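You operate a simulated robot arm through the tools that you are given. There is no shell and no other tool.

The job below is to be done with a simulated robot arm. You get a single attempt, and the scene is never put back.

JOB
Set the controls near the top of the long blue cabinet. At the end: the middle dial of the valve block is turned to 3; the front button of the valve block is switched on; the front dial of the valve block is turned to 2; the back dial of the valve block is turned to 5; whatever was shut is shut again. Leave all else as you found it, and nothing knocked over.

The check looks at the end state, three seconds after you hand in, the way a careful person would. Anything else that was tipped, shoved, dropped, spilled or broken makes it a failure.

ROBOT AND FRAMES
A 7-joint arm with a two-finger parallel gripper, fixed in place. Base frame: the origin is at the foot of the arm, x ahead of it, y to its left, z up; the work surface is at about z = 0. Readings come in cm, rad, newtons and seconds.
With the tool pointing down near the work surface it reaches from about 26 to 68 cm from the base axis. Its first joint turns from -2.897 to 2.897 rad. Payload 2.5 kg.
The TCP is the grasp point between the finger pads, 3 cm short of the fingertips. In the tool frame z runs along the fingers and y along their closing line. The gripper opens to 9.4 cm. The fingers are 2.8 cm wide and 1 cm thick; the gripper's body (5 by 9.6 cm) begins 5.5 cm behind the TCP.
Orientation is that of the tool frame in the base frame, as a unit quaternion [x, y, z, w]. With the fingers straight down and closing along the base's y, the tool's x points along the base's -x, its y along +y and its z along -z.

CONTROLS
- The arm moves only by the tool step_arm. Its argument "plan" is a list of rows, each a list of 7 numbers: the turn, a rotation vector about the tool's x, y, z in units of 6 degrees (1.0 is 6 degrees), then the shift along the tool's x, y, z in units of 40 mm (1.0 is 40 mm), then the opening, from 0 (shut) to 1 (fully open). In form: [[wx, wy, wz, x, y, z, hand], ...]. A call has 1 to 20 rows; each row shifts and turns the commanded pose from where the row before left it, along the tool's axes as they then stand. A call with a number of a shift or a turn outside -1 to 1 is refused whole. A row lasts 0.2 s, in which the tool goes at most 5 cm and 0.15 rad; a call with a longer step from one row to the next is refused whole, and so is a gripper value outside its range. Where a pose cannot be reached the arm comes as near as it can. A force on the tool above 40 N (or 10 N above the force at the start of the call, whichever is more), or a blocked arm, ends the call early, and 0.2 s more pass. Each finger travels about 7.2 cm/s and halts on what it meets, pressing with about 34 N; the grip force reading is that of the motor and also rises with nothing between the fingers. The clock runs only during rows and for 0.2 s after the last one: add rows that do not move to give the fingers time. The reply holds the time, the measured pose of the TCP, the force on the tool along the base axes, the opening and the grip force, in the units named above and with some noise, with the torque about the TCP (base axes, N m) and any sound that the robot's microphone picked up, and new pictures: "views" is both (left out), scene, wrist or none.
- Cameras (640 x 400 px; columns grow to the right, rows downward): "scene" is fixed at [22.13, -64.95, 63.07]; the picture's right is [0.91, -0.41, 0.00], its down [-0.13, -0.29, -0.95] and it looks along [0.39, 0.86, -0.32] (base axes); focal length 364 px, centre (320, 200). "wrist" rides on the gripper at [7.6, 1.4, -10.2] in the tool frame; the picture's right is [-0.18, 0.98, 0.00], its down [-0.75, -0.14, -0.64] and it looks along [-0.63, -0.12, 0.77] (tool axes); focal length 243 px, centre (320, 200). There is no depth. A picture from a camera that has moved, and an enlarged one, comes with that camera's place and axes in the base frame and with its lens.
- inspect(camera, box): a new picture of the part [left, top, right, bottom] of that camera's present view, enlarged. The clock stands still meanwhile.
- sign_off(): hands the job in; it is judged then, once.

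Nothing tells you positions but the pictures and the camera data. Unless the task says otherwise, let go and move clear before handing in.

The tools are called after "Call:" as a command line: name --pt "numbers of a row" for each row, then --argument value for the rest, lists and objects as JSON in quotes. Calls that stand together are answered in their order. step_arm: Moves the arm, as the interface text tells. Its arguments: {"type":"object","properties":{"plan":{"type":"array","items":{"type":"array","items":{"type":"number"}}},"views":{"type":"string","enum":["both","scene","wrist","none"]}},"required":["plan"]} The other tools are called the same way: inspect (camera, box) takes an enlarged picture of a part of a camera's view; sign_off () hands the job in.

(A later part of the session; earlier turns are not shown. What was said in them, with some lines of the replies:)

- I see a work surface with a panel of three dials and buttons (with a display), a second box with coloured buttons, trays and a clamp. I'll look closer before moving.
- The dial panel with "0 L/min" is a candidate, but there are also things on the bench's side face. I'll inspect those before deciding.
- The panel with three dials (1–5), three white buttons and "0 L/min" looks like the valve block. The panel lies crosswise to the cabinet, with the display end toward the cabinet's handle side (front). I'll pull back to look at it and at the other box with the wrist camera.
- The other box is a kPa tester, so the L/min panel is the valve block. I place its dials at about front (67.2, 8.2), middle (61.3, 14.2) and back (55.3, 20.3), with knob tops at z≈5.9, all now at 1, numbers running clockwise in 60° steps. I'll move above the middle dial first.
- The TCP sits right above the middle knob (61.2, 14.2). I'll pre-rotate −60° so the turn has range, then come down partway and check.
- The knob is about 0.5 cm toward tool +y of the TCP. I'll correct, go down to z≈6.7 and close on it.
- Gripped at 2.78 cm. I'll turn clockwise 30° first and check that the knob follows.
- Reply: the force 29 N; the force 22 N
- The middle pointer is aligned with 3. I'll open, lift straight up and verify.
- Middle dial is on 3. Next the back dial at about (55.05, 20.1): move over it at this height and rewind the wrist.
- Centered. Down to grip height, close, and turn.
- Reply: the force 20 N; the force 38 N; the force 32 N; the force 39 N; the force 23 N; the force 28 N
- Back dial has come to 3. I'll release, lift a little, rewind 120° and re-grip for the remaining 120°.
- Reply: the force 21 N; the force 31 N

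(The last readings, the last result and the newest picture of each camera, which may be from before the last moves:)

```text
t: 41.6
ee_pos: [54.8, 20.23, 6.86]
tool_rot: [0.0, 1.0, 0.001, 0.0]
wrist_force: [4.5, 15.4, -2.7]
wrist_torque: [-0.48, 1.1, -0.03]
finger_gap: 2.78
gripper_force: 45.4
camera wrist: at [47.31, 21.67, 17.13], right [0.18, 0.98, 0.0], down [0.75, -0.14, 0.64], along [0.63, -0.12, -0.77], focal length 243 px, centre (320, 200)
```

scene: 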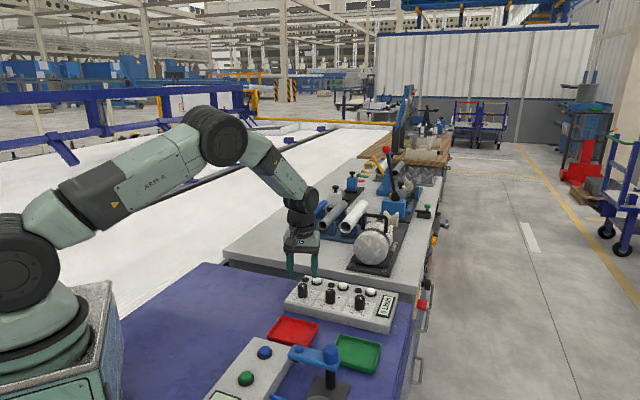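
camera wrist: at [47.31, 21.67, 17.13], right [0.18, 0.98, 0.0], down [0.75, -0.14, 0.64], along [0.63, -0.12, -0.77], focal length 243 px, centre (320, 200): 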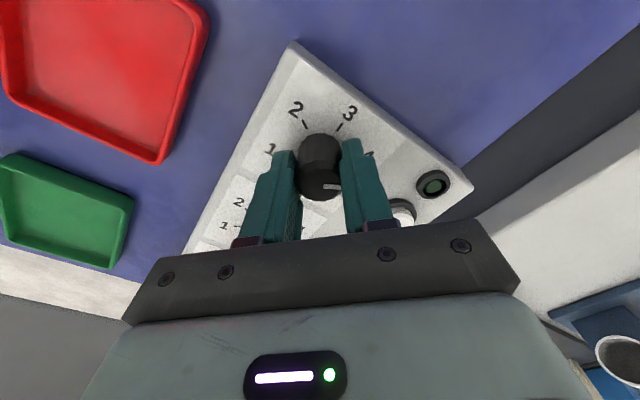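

Call:
step_arm --pt "0 0 0 0 0.012 0 0.2" --pt "0 0 1 0 0 0 0.2" --pt "0 0 1 0 0 0 0.2" --pt "0 0 1 0 0 0 0.2" --pt "0 0 1 0 0 0 0.2" --pt "0 0 1 0 0 0 0.2" --pt "0 0 0 0 0 0 0.2" --views "none"

Call:
step_arm --pt "0 0 1 0 0 0 0.2" --pt "0 0 1 0 0 0 0.2" --pt "0 0 1 0 0 0 0.2" --pt "0 0 1 0 0 0 0.2" --pt "0 0 1 0 0 0 0.2" --pt "0 0 0 0 0 0 0.2" --views "wrist"

Call:
inspect --camera "wrist" --box '[240, 80, 400, 220]'

```text
t: 42.6
ee_pos: [54.97, 20.3, 6.87]
tool_rot: [0.136, 0.991, 0.0, 0.001]
wrist_force: [5.7, 2.7, -4.9]
wrist_torque: [-0.55, 0.58, 0.02]
finger_gap: 2.78
gripper_force: 45.0
stopped in row 4: the force on the tool passed its limit at 41 N (the readings are from after the stop); the commanded pose is now the measured one
```

```text
t: 44.0
ee_pos: [54.82, 20.41, 6.89]
tool_rot: [0.388, 0.922, 0.001, 0.002]
wrist_force: [17.7, 8.4, -13.0]
wrist_torque: [-1.19, -0.37, -0.01]
finger_gap: 2.79
gripper_force: 44.9
camera wrist: at [50.61, 26.75, 17.14], right [0.83, 0.56, 0.0], down [0.42, -0.64, 0.64], along [0.36, -0.53, -0.77], focal length 243 px, centre (320, 200)
```

wrist: 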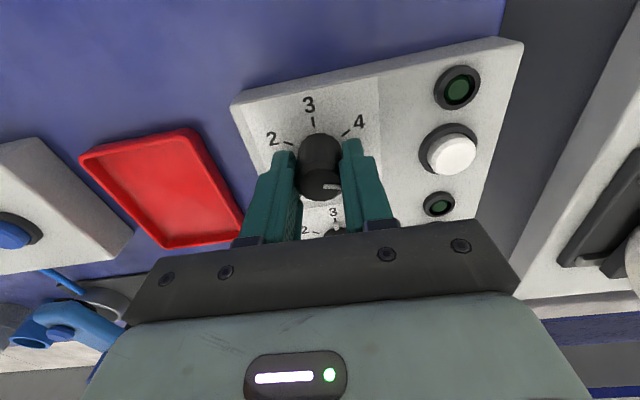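

```text
2.86 times, centred on (320, 150) of wrist
camera zoom: at [50.61, 26.75, 17.14], right [0.83, 0.56, 0.0], down [0.42, -0.64, 0.64], along [0.36, -0.53, -0.77], focal length 693 px, centre (320, 343)
```

zoom: 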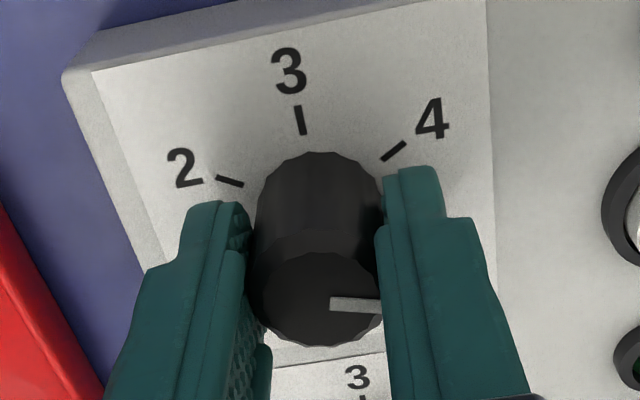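

Call:
step_arm --pt "0 0 0 -0.005 0.016 0.012 0.2" --pt "0 0 0.8 0 0 0 0.2" --pt "0 0 0.8 0 0 0 0.2" --pt "0 0 0.78 0 0 0 0.2" --pt "0 0 0 0 0 0 0.2" --pt "0 0 0 0 0 0 0.2" --views "wrist"

Call:
inspect --camera "wrist" --box '[240, 80, 400, 220]'

Call:
inspect --camera "scene" --box '[280, 240, 400, 340]'

```text
t: 45.4
ee_pos: [54.96, 20.32, 6.85]
tool_rot: [0.499, 0.867, 0.0, 0.0]
wrist_force: [2.2, 7.5, 7.1]
wrist_torque: [-0.34, 0.69, 0.19]
finger_gap: 2.78
gripper_force: 44.9
camera wrist: at [52.36, 27.61, 17.15], right [0.94, 0.33, 0.0], down [0.25, -0.72, 0.64], along [0.22, -0.6, -0.77], focal length 243 px, centre (320, 200)
```

wrist: 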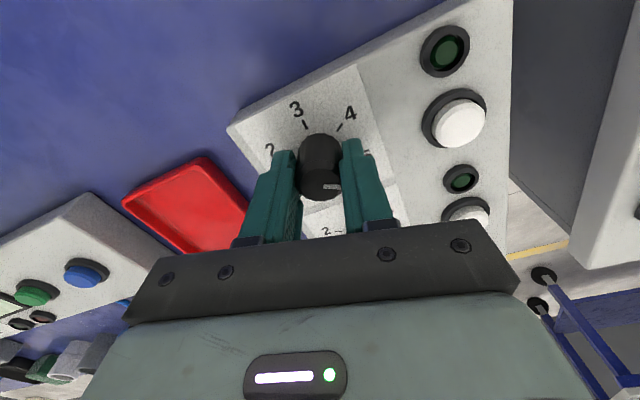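

```text
2.86 times, centred on (320, 150) of wrist
camera zoom: at [52.36, 27.61, 17.15], right [0.94, 0.33, 0.0], down [0.25, -0.72, 0.64], along [0.22, -0.6, -0.77], focal length 693 px, centre (320, 343)
```

zoom: 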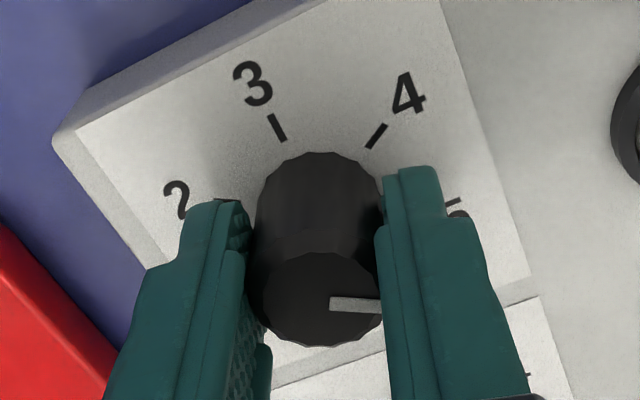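

```text
4.00 times, centred on (340, 290) of scene
camera zoom: at [22.13, -64.95, 63.07], right [0.91, -0.41, 0.0], down [-0.13, -0.29, -0.95], along [0.39, 0.86, -0.32], focal length 1454 px, centre (240, -160)
```

zoom: 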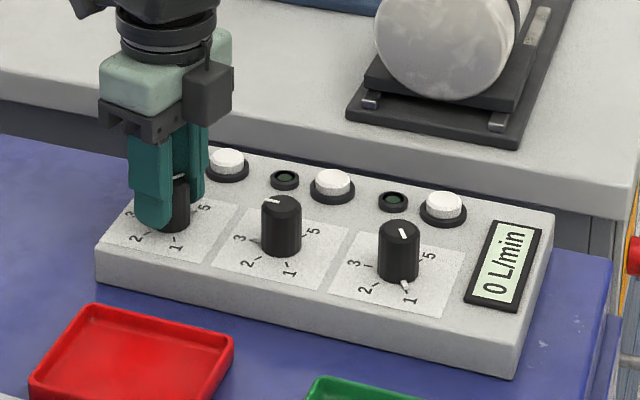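

Call:
step_arm --pt "0 0 0 0 0 0 0.6" --pt "0 0 0 0 0 0 0.6" --pt "0 0 0 0 0 0 0.6" --pt "0 0 0 0 0 -0.7 0.6" --pt "0 0 0 0 0 -0.7 0.6" --pt "0 0 0 0 0 -0.6 0.6" --pt "0 0 0 0 0 0 0.6" --views "wrist"

Call:
inspect --camera "wrist" --box '[220, 20, 420, 180]'

Call:
inspect --camera "scene" --box '[280, 260, 400, 340]'

```text
t: 47.0
ee_pos: [55.02, 20.16, 14.86]
tool_rot: [0.499, 0.867, 0.001, 0.001]
wrist_force: [0.1, -0.1, 0.1]
wrist_torque: [-0.01, 0.02, 0.03]
finger_gap: 5.66
gripper_force: 0.0
camera wrist: at [52.45, 27.51, 25.2], right [0.94, 0.33, 0.0], down [0.26, -0.72, 0.64], along [0.22, -0.61, -0.77], focal length 243 px, centre (320, 200)
```

wrist: 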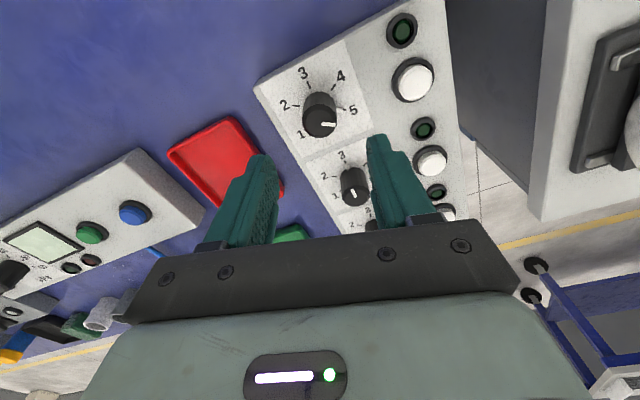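

```text
2.50 times, centred on (320, 100) of wrist
camera zoom: at [52.45, 27.51, 25.2], right [0.94, 0.33, 0.0], down [0.26, -0.72, 0.64], along [0.22, -0.61, -0.77], focal length 606 px, centre (320, 450)
```

zoom: 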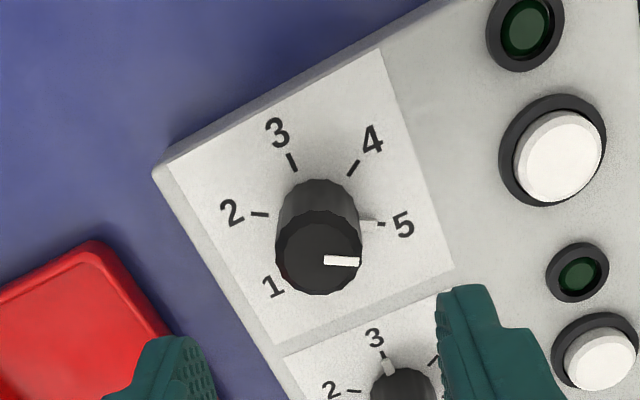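

```text
5.00 times, centred on (340, 300) of scene
camera zoom: at [22.13, -64.95, 63.07], right [0.91, -0.41, 0.0], down [-0.13, -0.29, -0.95], along [0.39, 0.86, -0.32], focal length 1817 px, centre (220, -300)
```

zoom: 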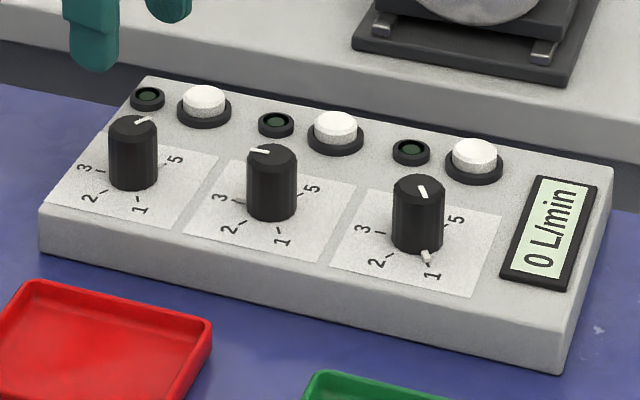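

Back is at 5, middle at 3. Now over to the front dial at about (66.95, 8.25), rewinding the wrist 90°.

Call:
step_arm --pt "0 0 0 -0.82 0.22 0 0.6" --pt "0 0 0 -0.82 0.22 0 0.6" --pt "0 0 0 -0.82 0.22 0 0.6" --pt "0 0 0 -0.82 0.22 0 0.6" --pt "0 0 0 -0.82 0.22 0 0.6" --pt "0 0 -1 0 0 0 0.6" --pt "0 0 -1 0 0 0 0.6" --pt "0 0 -1 0 0 0 0.6" --pt "0 0 -1 0 0 0 0.6" --pt "0 0 -1 0 0 0 0.6" --pt "0 0 -1 0 0 0 0.6" --pt "0 0 -1 0 0 0 0.6" --pt "0 0 -1 0 0 0 0.6" --pt "0 0 -1 0 0 0 0.6" --pt "0 0 -1 0 0 0 0.6" --pt "0 0 -1 0 0 0 0.6" --pt "0 0 -1 0 0 0 0.6" --pt "0 0 -1 0 0 0 0.6" --pt "0 0 -1 0 0 0 0.6" --pt "0 0 -1 0 0 0 0.6" --views "none"

Call:
step_arm --pt "0 0 0 0 0 0.6 0.6" --pt "0 0 0 0 0 0.5 0.6" --pt "0 0 0 0 0 0 0.6" --pt "0 0 0 0 0 0 0.6" --views "both"

Call:
inspect --camera "wrist" --box '[240, 60, 400, 200]'

```text
t: 51.2
ee_pos: [66.87, 8.33, 14.84]
tool_rot: [-0.262, 0.965, 0.0, 0.001]
wrist_force: [0.2, 0.7, -0.4]
wrist_torque: [0.03, 0.03, 0.0]
finger_gap: 5.62
gripper_force: 0.1
```

```text
t: 52.2
ee_pos: [67.11, 8.45, 10.67]
tool_rot: [-0.259, 0.966, 0.0, 0.001]
wrist_force: [-0.5, 0.4, 0.5]
wrist_torque: [-0.03, -0.01, 0.01]
finger_gap: 5.65
gripper_force: 0.0
camera wrist: at [59.74, 5.8, 20.81], right [-0.33, 0.94, 0.0], down [0.72, 0.26, 0.64], along [0.61, 0.21, -0.77], focal length 243 px, centre (320, 200)
```

scene: 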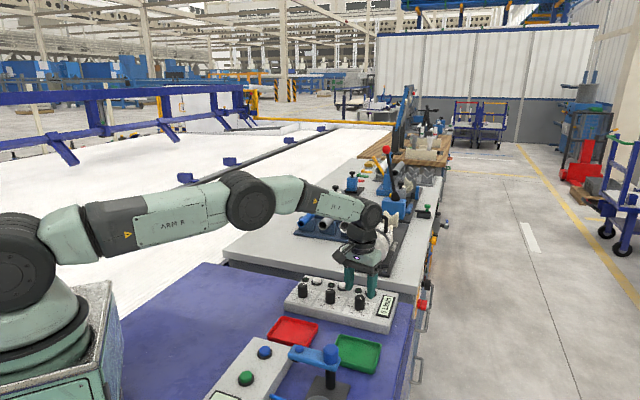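
wrist: 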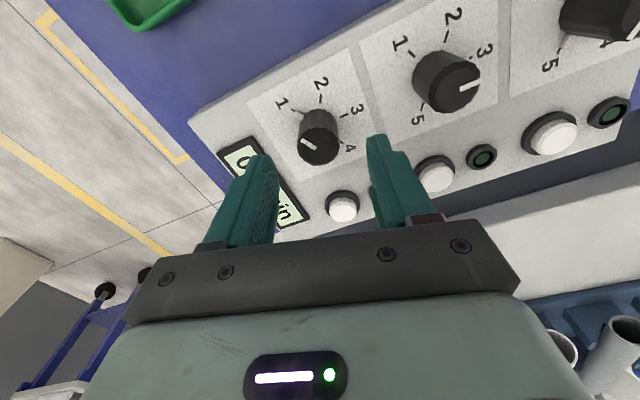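

```text
2.86 times, centred on (320, 130) of wrist
camera zoom: at [59.74, 5.8, 20.81], right [-0.33, 0.94, 0.0], down [0.72, 0.26, 0.64], along [0.61, 0.21, -0.77], focal length 693 px, centre (320, 400)
```

zoom: 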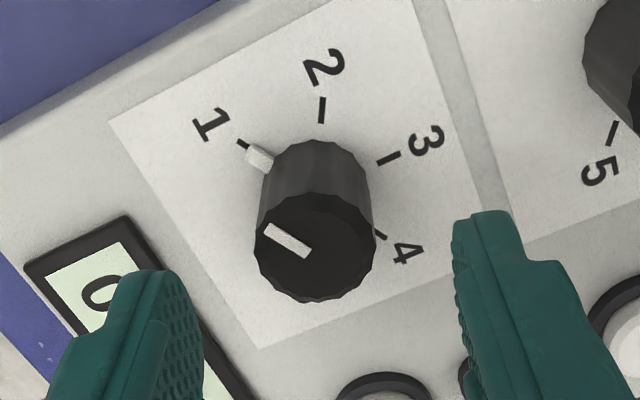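

Well centered (1 mm off). Correct, descend and grip.

Call:
step_arm --pt "0 0 0 0.01 -0.03 0 0.55" --pt "0 0 0 0 0 0.45 0.55" --pt "0 0 0 0 0 0.45 0.55" --pt "0 0 0 0 0 0 0.55" --pt "0 0 0 0 0 0 0.2" --pt "0 0 0 0 0 0 0.2" --pt "0 0 0 0 0 0 0.2" --views "wrist"

```text
t: 53.8
ee_pos: [66.91, 8.34, 6.84]
tool_rot: [-0.26, 0.966, 0.001, 0.001]
wrist_force: [-1.9, 3.5, 3.2]
wrist_torque: [-0.11, 0.25, 0.02]
finger_gap: 2.75
gripper_force: 45.2
camera wrist: at [59.65, 5.61, 17.09], right [-0.33, 0.94, 0.0], down [0.72, 0.26, 0.64], along [0.61, 0.22, -0.77], focal length 243 px, centre (320, 200)
```

wrist: 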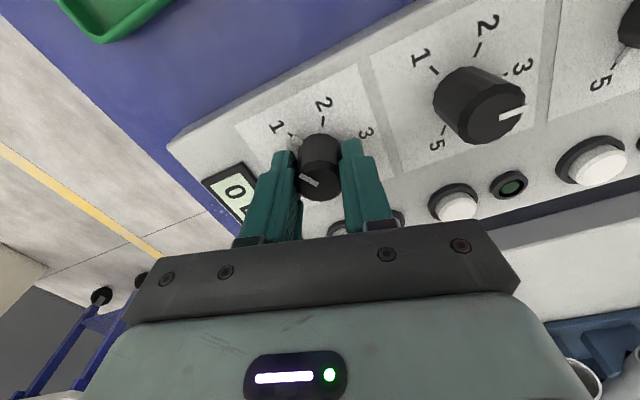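

Call:
step_arm --pt "0 0 1 0 0 0 0.2" --pt "0 0 1 0 0 0 0.2" --pt "0 0 1 0 0 0 0.2" --pt "0 0 1 0 0 0 0.2" --pt "0 0 1 0 0 0 0.2" --pt "0 0 0 0 0 0 0.2" --views "none"

```text
t: 55.2
ee_pos: [66.96, 8.26, 6.93]
tool_rot: [0.0, 1.0, 0.0, 0.0]
wrist_force: [-10.9, 2.6, 6.1]
wrist_torque: [-0.15, 0.95, -0.01]
finger_gap: 2.78
gripper_force: 45.3
```

Call:
step_arm --pt "0 0 1 0.008 0 0 0.2" --pt "0 0 1 0 0 0 0.2" --pt "0 0 1 0 0 0 0.2" --pt "0 0 1 0 0 0 0.2" --pt "0 0 1 0 0 0 0.2" --pt "0 0 0 0 0 0 0.2" --pt "0 0 0 0 0 0 0.2" --views "wrist"

Call:
inspect --camera "wrist" --box '[240, 80, 400, 220]'

```text
t: 56.8
ee_pos: [66.97, 8.16, 6.84]
tool_rot: [0.258, 0.966, 0.001, 0.001]
wrist_force: [0.4, 17.4, -5.0]
wrist_torque: [0.04, 0.46, -0.01]
finger_gap: 2.74
gripper_force: 44.9
camera wrist: at [61.08, 13.27, 17.11], right [0.65, 0.76, 0.0], down [0.58, -0.5, 0.64], along [0.49, -0.42, -0.77], focal length 243 px, centre (320, 200)
```

wrist: 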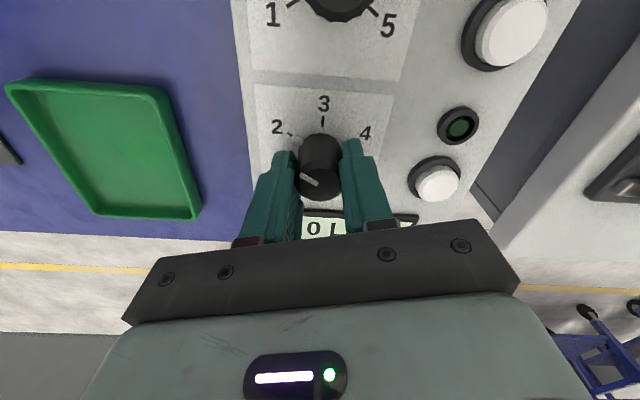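

```text
2.86 times, centred on (320, 150) of wrist
camera zoom: at [61.08, 13.27, 17.11], right [0.65, 0.76, 0.0], down [0.58, -0.5, 0.64], along [0.49, -0.42, -0.77], focal length 693 px, centre (320, 343)
```

zoom: 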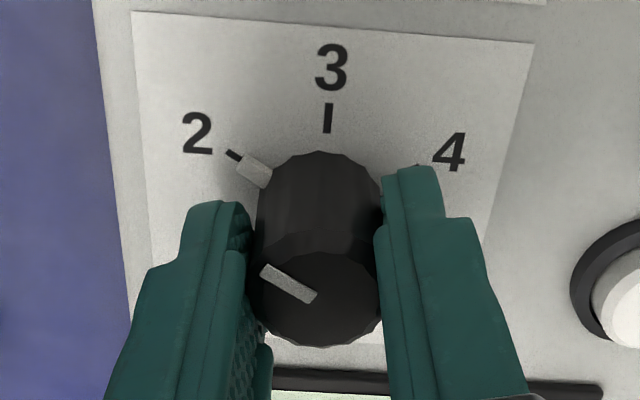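

Front dial reads 2. Release, lift, unwind the wrist, close the fingers, and look at the front button.

Call:
step_arm --pt "0 0 0 0 0 0 0.55" --pt "0 0 0 0 0 0 0.55" --pt "0 0 0 0 0 0 0.55" --pt "0 0 0 0 0 -0.7 0.55" --pt "0 0 0 0 0 -0.7 0.55" --pt "0 0 0 0 0 -0.6 0.55" --pt "0 0 -1 0 0 0 0.0" --pt "0 0 -1 0 0 0 0.0" --pt "0 0 -1 0 0 0 0.0" --pt "0 0 -1 0 0 0 0.0" --pt "0 0 -1 0 0 0 0.0" --pt "0 0 0 0 0 0 0.0" --views "both"

Call:
inspect --camera "wrist" --box '[220, 20, 460, 200]'

Call:
inspect --camera "scene" --box '[280, 220, 400, 340]'

```text
t: 59.4
ee_pos: [67.04, 8.24, 14.92]
tool_rot: [-0.002, 1.0, 0.0, 0.001]
wrist_force: [-0.1, 0.3, 0.1]
wrist_torque: [-0.01, 0.0, 0.02]
finger_gap: 0.0
gripper_force: 32.9
camera wrist: at [59.38, 9.61, 25.18], right [0.18, 0.98, 0.0], down [0.75, -0.14, 0.64], along [0.63, -0.12, -0.77], focal length 243 px, centre (320, 200)
```

scene: 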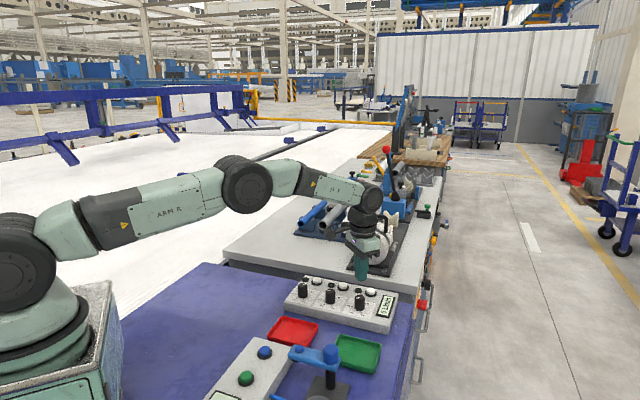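
wrist: 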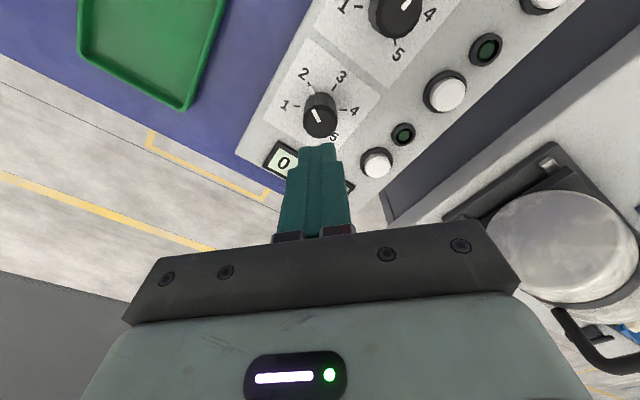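

```text
2.22 times, centred on (340, 110) of wrist
camera zoom: at [59.38, 9.61, 25.18], right [0.18, 0.98, 0.0], down [0.75, -0.14, 0.64], along [0.63, -0.12, -0.77], focal length 539 px, centre (276, 400)
```

zoom: 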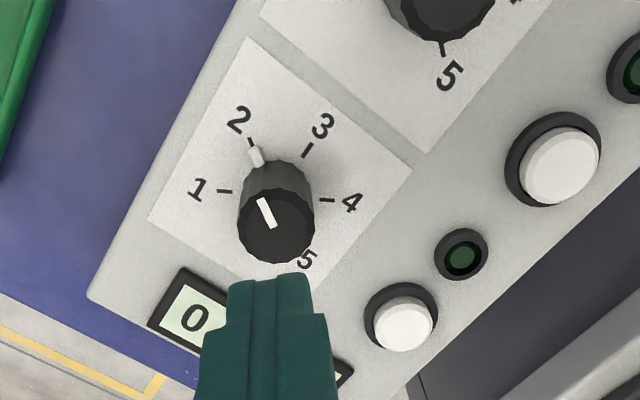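

```text
3.33 times, centred on (340, 280) of scene
camera zoom: at [22.13, -64.95, 63.07], right [0.91, -0.41, 0.0], down [-0.13, -0.29, -0.95], along [0.39, 0.86, -0.32], focal length 1212 px, centre (253, -67)
```

zoom: 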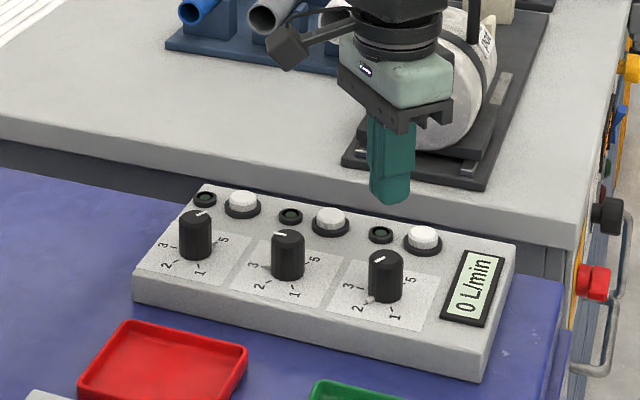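

Dials read 2 / 3 / 5. I place the front button top at about (73.35, 12.8, 4.0), which is beyond straight-down reach, so I'll tilt the fingers 24° outward, move above it and check.

Call:
step_arm --pt "0 -1 0 0 0 0 0" --pt "0 -1 0 0 0 0 0" --pt "0 -1 0 0 0 0 0" --pt "0 -1 0 0 0 0 0" --pt "0 0 0 -0.58 0.569 0.464 0" --pt "0 0 0 -0.58 0.569 0.464 0" --pt "0 0 0 0 0 0 0" --pt "0 0 0 0 0 0 0" --views "both"

Call:
inspect --camera "wrist" --box '[220, 60, 460, 240]'

Call:
inspect --camera "scene" --box '[310, 200, 430, 320]'

```text
t: 61.2
ee_pos: [72.57, 12.91, 13.43]
tool_rot: [0.0, 0.978, 0.0, 0.208]
wrist_force: [1.0, -0.1, 0.1]
wrist_torque: [-0.05, 0.01, 0.0]
finger_gap: 0.01
gripper_force: 32.3
camera wrist: at [61.44, 14.24, 19.63], right [0.17, 0.98, 0.08], down [0.43, -0.14, 0.89], along [0.89, -0.12, -0.44], focal length 243 px, centre (320, 200)
```

scene: 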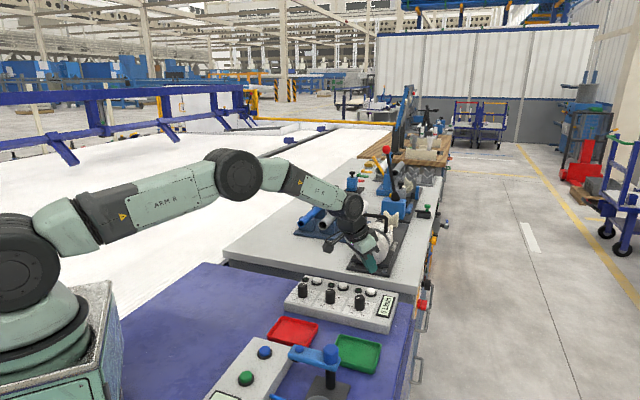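
wrist: 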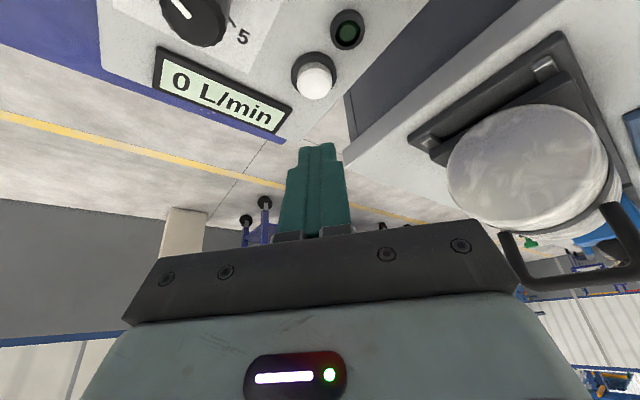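

```text
2.22 times, centred on (340, 150) of wrist
camera zoom: at [61.44, 14.24, 19.63], right [0.17, 0.98, 0.08], down [0.43, -0.14, 0.89], along [0.89, -0.12, -0.44], focal length 539 px, centre (276, 311)
```

zoom: 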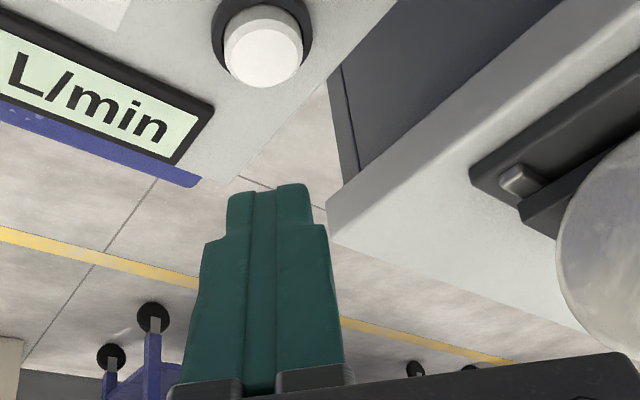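

```text
3.33 times, centred on (370, 260) of scene
camera zoom: at [22.13, -64.95, 63.07], right [0.91, -0.41, 0.0], down [-0.13, -0.29, -0.95], along [0.39, 0.86, -0.32], focal length 1212 px, centre (153, 0)
```

zoom: 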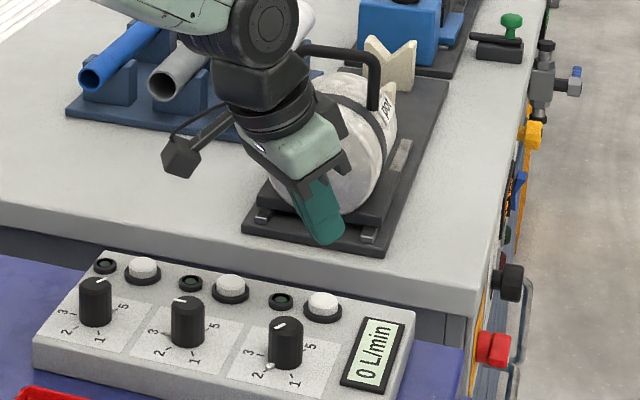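

Call:
step_arm --pt "0 0 0 0.26 0.021 0.671 0" --pt "0 0 0 0.26 0.021 0.671 0" --pt "0 0 0 0 0 0 0" --pt "0 0 0 0 0 0 0" --views "both"

Call:
inspect --camera "wrist" --box '[240, 60, 400, 200]'

Call:
inspect --camera "scene" --box '[330, 240, 410, 320]'

```text
t: 62.2
ee_pos: [73.03, 12.96, 7.67]
tool_rot: [-0.001, 0.978, 0.0, 0.209]
wrist_force: [0.1, 0.2, 0.2]
wrist_torque: [0.0, -0.02, 0.02]
finger_gap: 0.01
gripper_force: 32.9
camera wrist: at [61.89, 14.34, 13.98], right [0.17, 0.98, 0.08], down [0.43, -0.14, 0.89], along [0.89, -0.12, -0.44], focal length 243 px, centre (320, 200)
```

scene: 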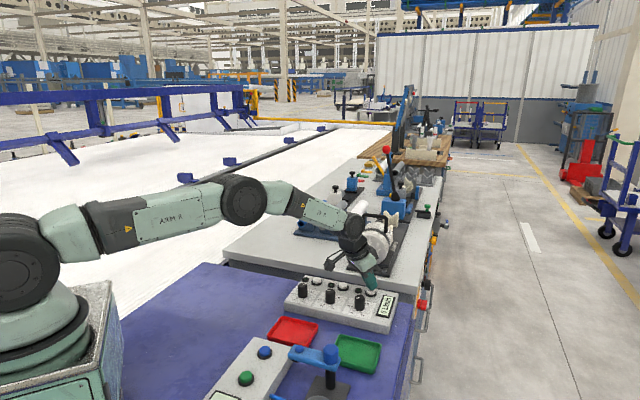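
wrist: 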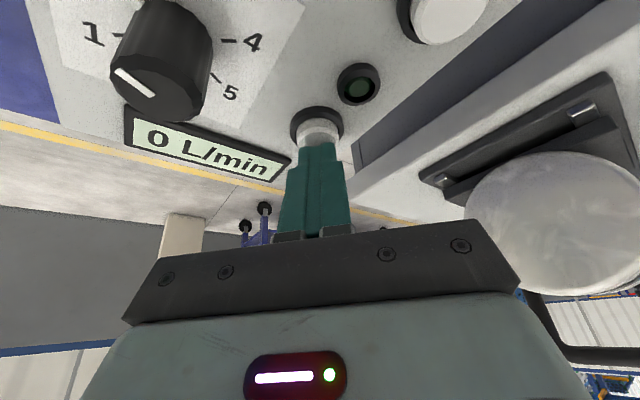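

```text
2.86 times, centred on (320, 130) of wrist
camera zoom: at [61.89, 14.34, 13.98], right [0.17, 0.98, 0.08], down [0.43, -0.14, 0.89], along [0.89, -0.12, -0.44], focal length 693 px, centre (320, 400)
```

zoom: 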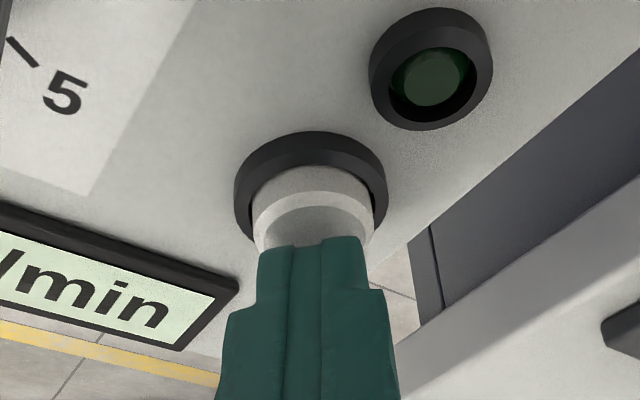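

```text
5.00 times, centred on (370, 280) of scene
camera zoom: at [22.13, -64.95, 63.07], right [0.91, -0.41, 0.0], down [-0.13, -0.29, -0.95], along [0.39, 0.86, -0.32], focal length 1817 px, centre (70, -200)
```

zoom: 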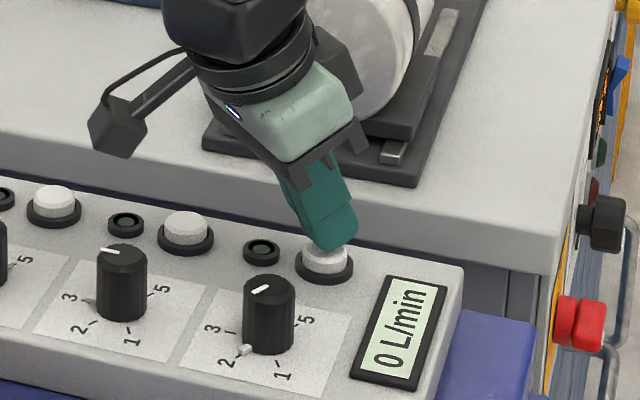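

The closed tip hovers over the front button. I'll press straight down gently in small steps.

Call:
step_arm --pt "0 0 0 0.0204 0 0.0457 0" --pt "0 0 0 0.0204 0 0.0457 0" --pt "0 0 0 0 0 0 0" --views "wrist"

```text
t: 63.0
ee_pos: [72.97, 12.91, 7.3]
tool_rot: [-0.001, 0.978, 0.0, 0.209]
wrist_force: [0.6, -0.1, 2.3]
wrist_torque: [0.0, -0.01, 0.01]
finger_gap: 0.0
gripper_force: 33.0
heard: click
camera wrist: at [61.9, 14.28, 13.57], right [0.17, 0.98, 0.08], down [0.43, -0.14, 0.89], along [0.89, -0.12, -0.44], focal length 243 px, centre (320, 200)
```

wrist: 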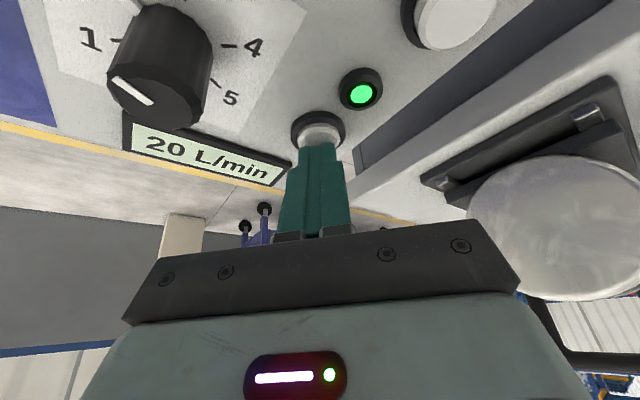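

A click, the front lamp is green and the display reads 20 L/min. I'll lift straight up and back away, then check that it stays on.

Call:
step_arm --pt "0 0 0 -0.204 0 -0.457 0" --pt "0 0 0 -0.306 0 -0.68 0" --pt "0 0 0 -0.306 0 -0.68 0" --pt "0 0 0 0.6 -0.2 -0.7 0" --pt "0 0 0 0.6 -0.2 -0.7 0" --pt "0 0 0 0.6 -0.2 -0.7 0" --pt "0 1 0 0 0 0 0" --pt "0 1 0 0 0 0 0" --pt "0 1 0 0 0 0 0" --pt "0 1 0 0 0 0 0.3" --pt "0 0 0 1 0 -0.5 0.3" --pt "0 0 0 1 0 -0.5 0.3" --pt "0 0 0 0 0 0 0.3" --views "both"

Call:
inspect --camera "scene" --box '[280, 240, 420, 340]'

Call:
inspect --camera "wrist" --box '[240, 60, 480, 220]'

```text
t: 65.8
ee_pos: [55.13, 10.37, 23.72]
tool_rot: [-0.001, 1.0, 0.0, 0.001]
wrist_force: [0.4, -1.4, -0.3]
wrist_torque: [0.01, 0.0, 0.04]
finger_gap: 2.82
gripper_force: 0.1
camera wrist: at [47.53, 11.8, 34.0], right [0.18, 0.98, 0.0], down [0.75, -0.14, 0.64], along [0.63, -0.12, -0.77], focal length 243 px, centre (320, 200)
```

scene: 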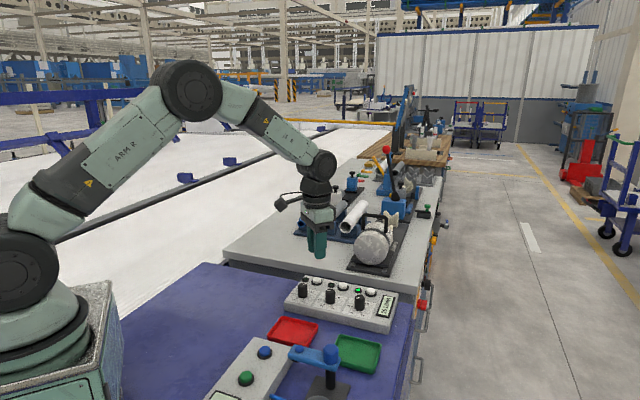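
wrist: 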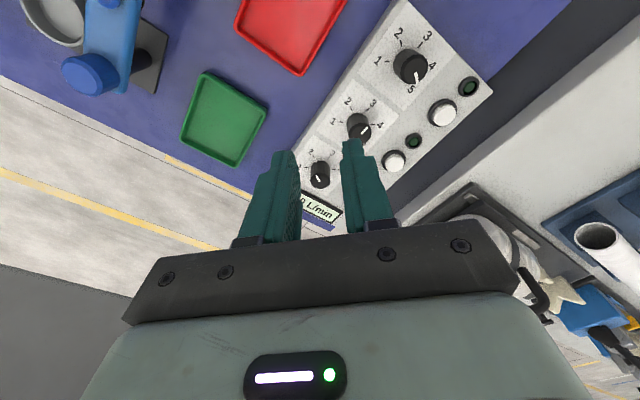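

```text
4.00 times, centred on (350, 290) of scene
camera zoom: at [22.13, -64.95, 63.07], right [0.91, -0.41, 0.0], down [-0.13, -0.29, -0.95], along [0.39, 0.86, -0.32], focal length 1454 px, centre (200, -160)
```

zoom: 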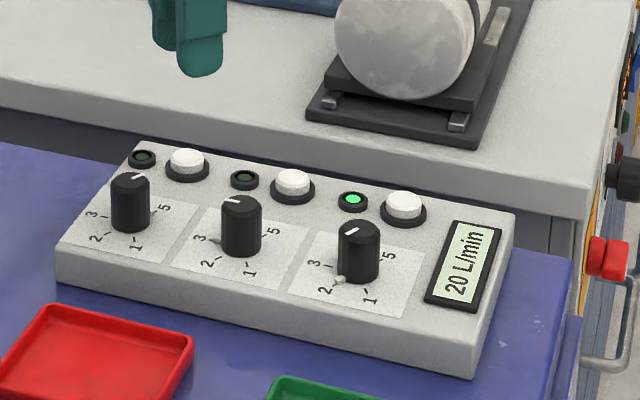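

```text
2.50 times, centred on (360, 140) of wrist
camera zoom: at [47.53, 11.8, 34.0], right [0.18, 0.98, 0.0], down [0.75, -0.14, 0.64], along [0.63, -0.12, -0.77], focal length 606 px, centre (220, 350)
```

zoom: 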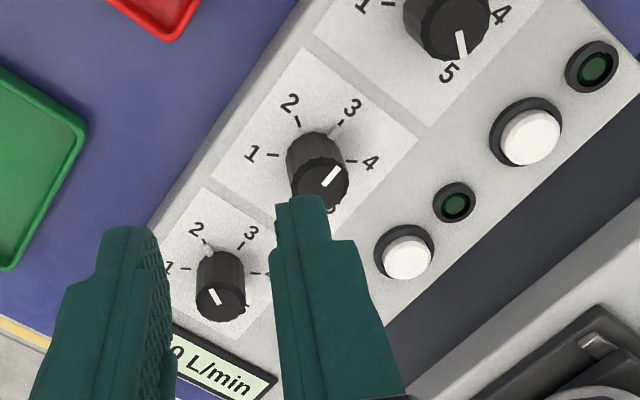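

All three dials read front 2, middle 3, back 5, and the front lamp has stayed on. The arm is clear, and I opened and moved nothing else, so I'm handing in.

Call:
sign_off

```text
The job is handed in.
```

The valve block is set as asked, and the job is handed in.

- **Dials:** front is at 2, middle at 3 and back at 5. I checked each pointer against its mark after letting go.
- **Front button:** it clicked when pressed. Its lamp turned green and stayed on after I lifted off, and the display changed from 0 to 20 L/min.
- **Everything else:** I saw nothing shut on or over the controls and opened nothing, so nothing needed shutting again. I saw nothing moved or knocked over, and the arm finished well clear above the panel.

- **Which panel:** I took the valve block to be the panel with the "L/min" display, since the other box is a kPa tester.
- **Which end is the front:** I took "front" to be the display end, nearest the cabinet's handles. The panel's lettering also reads from that side.
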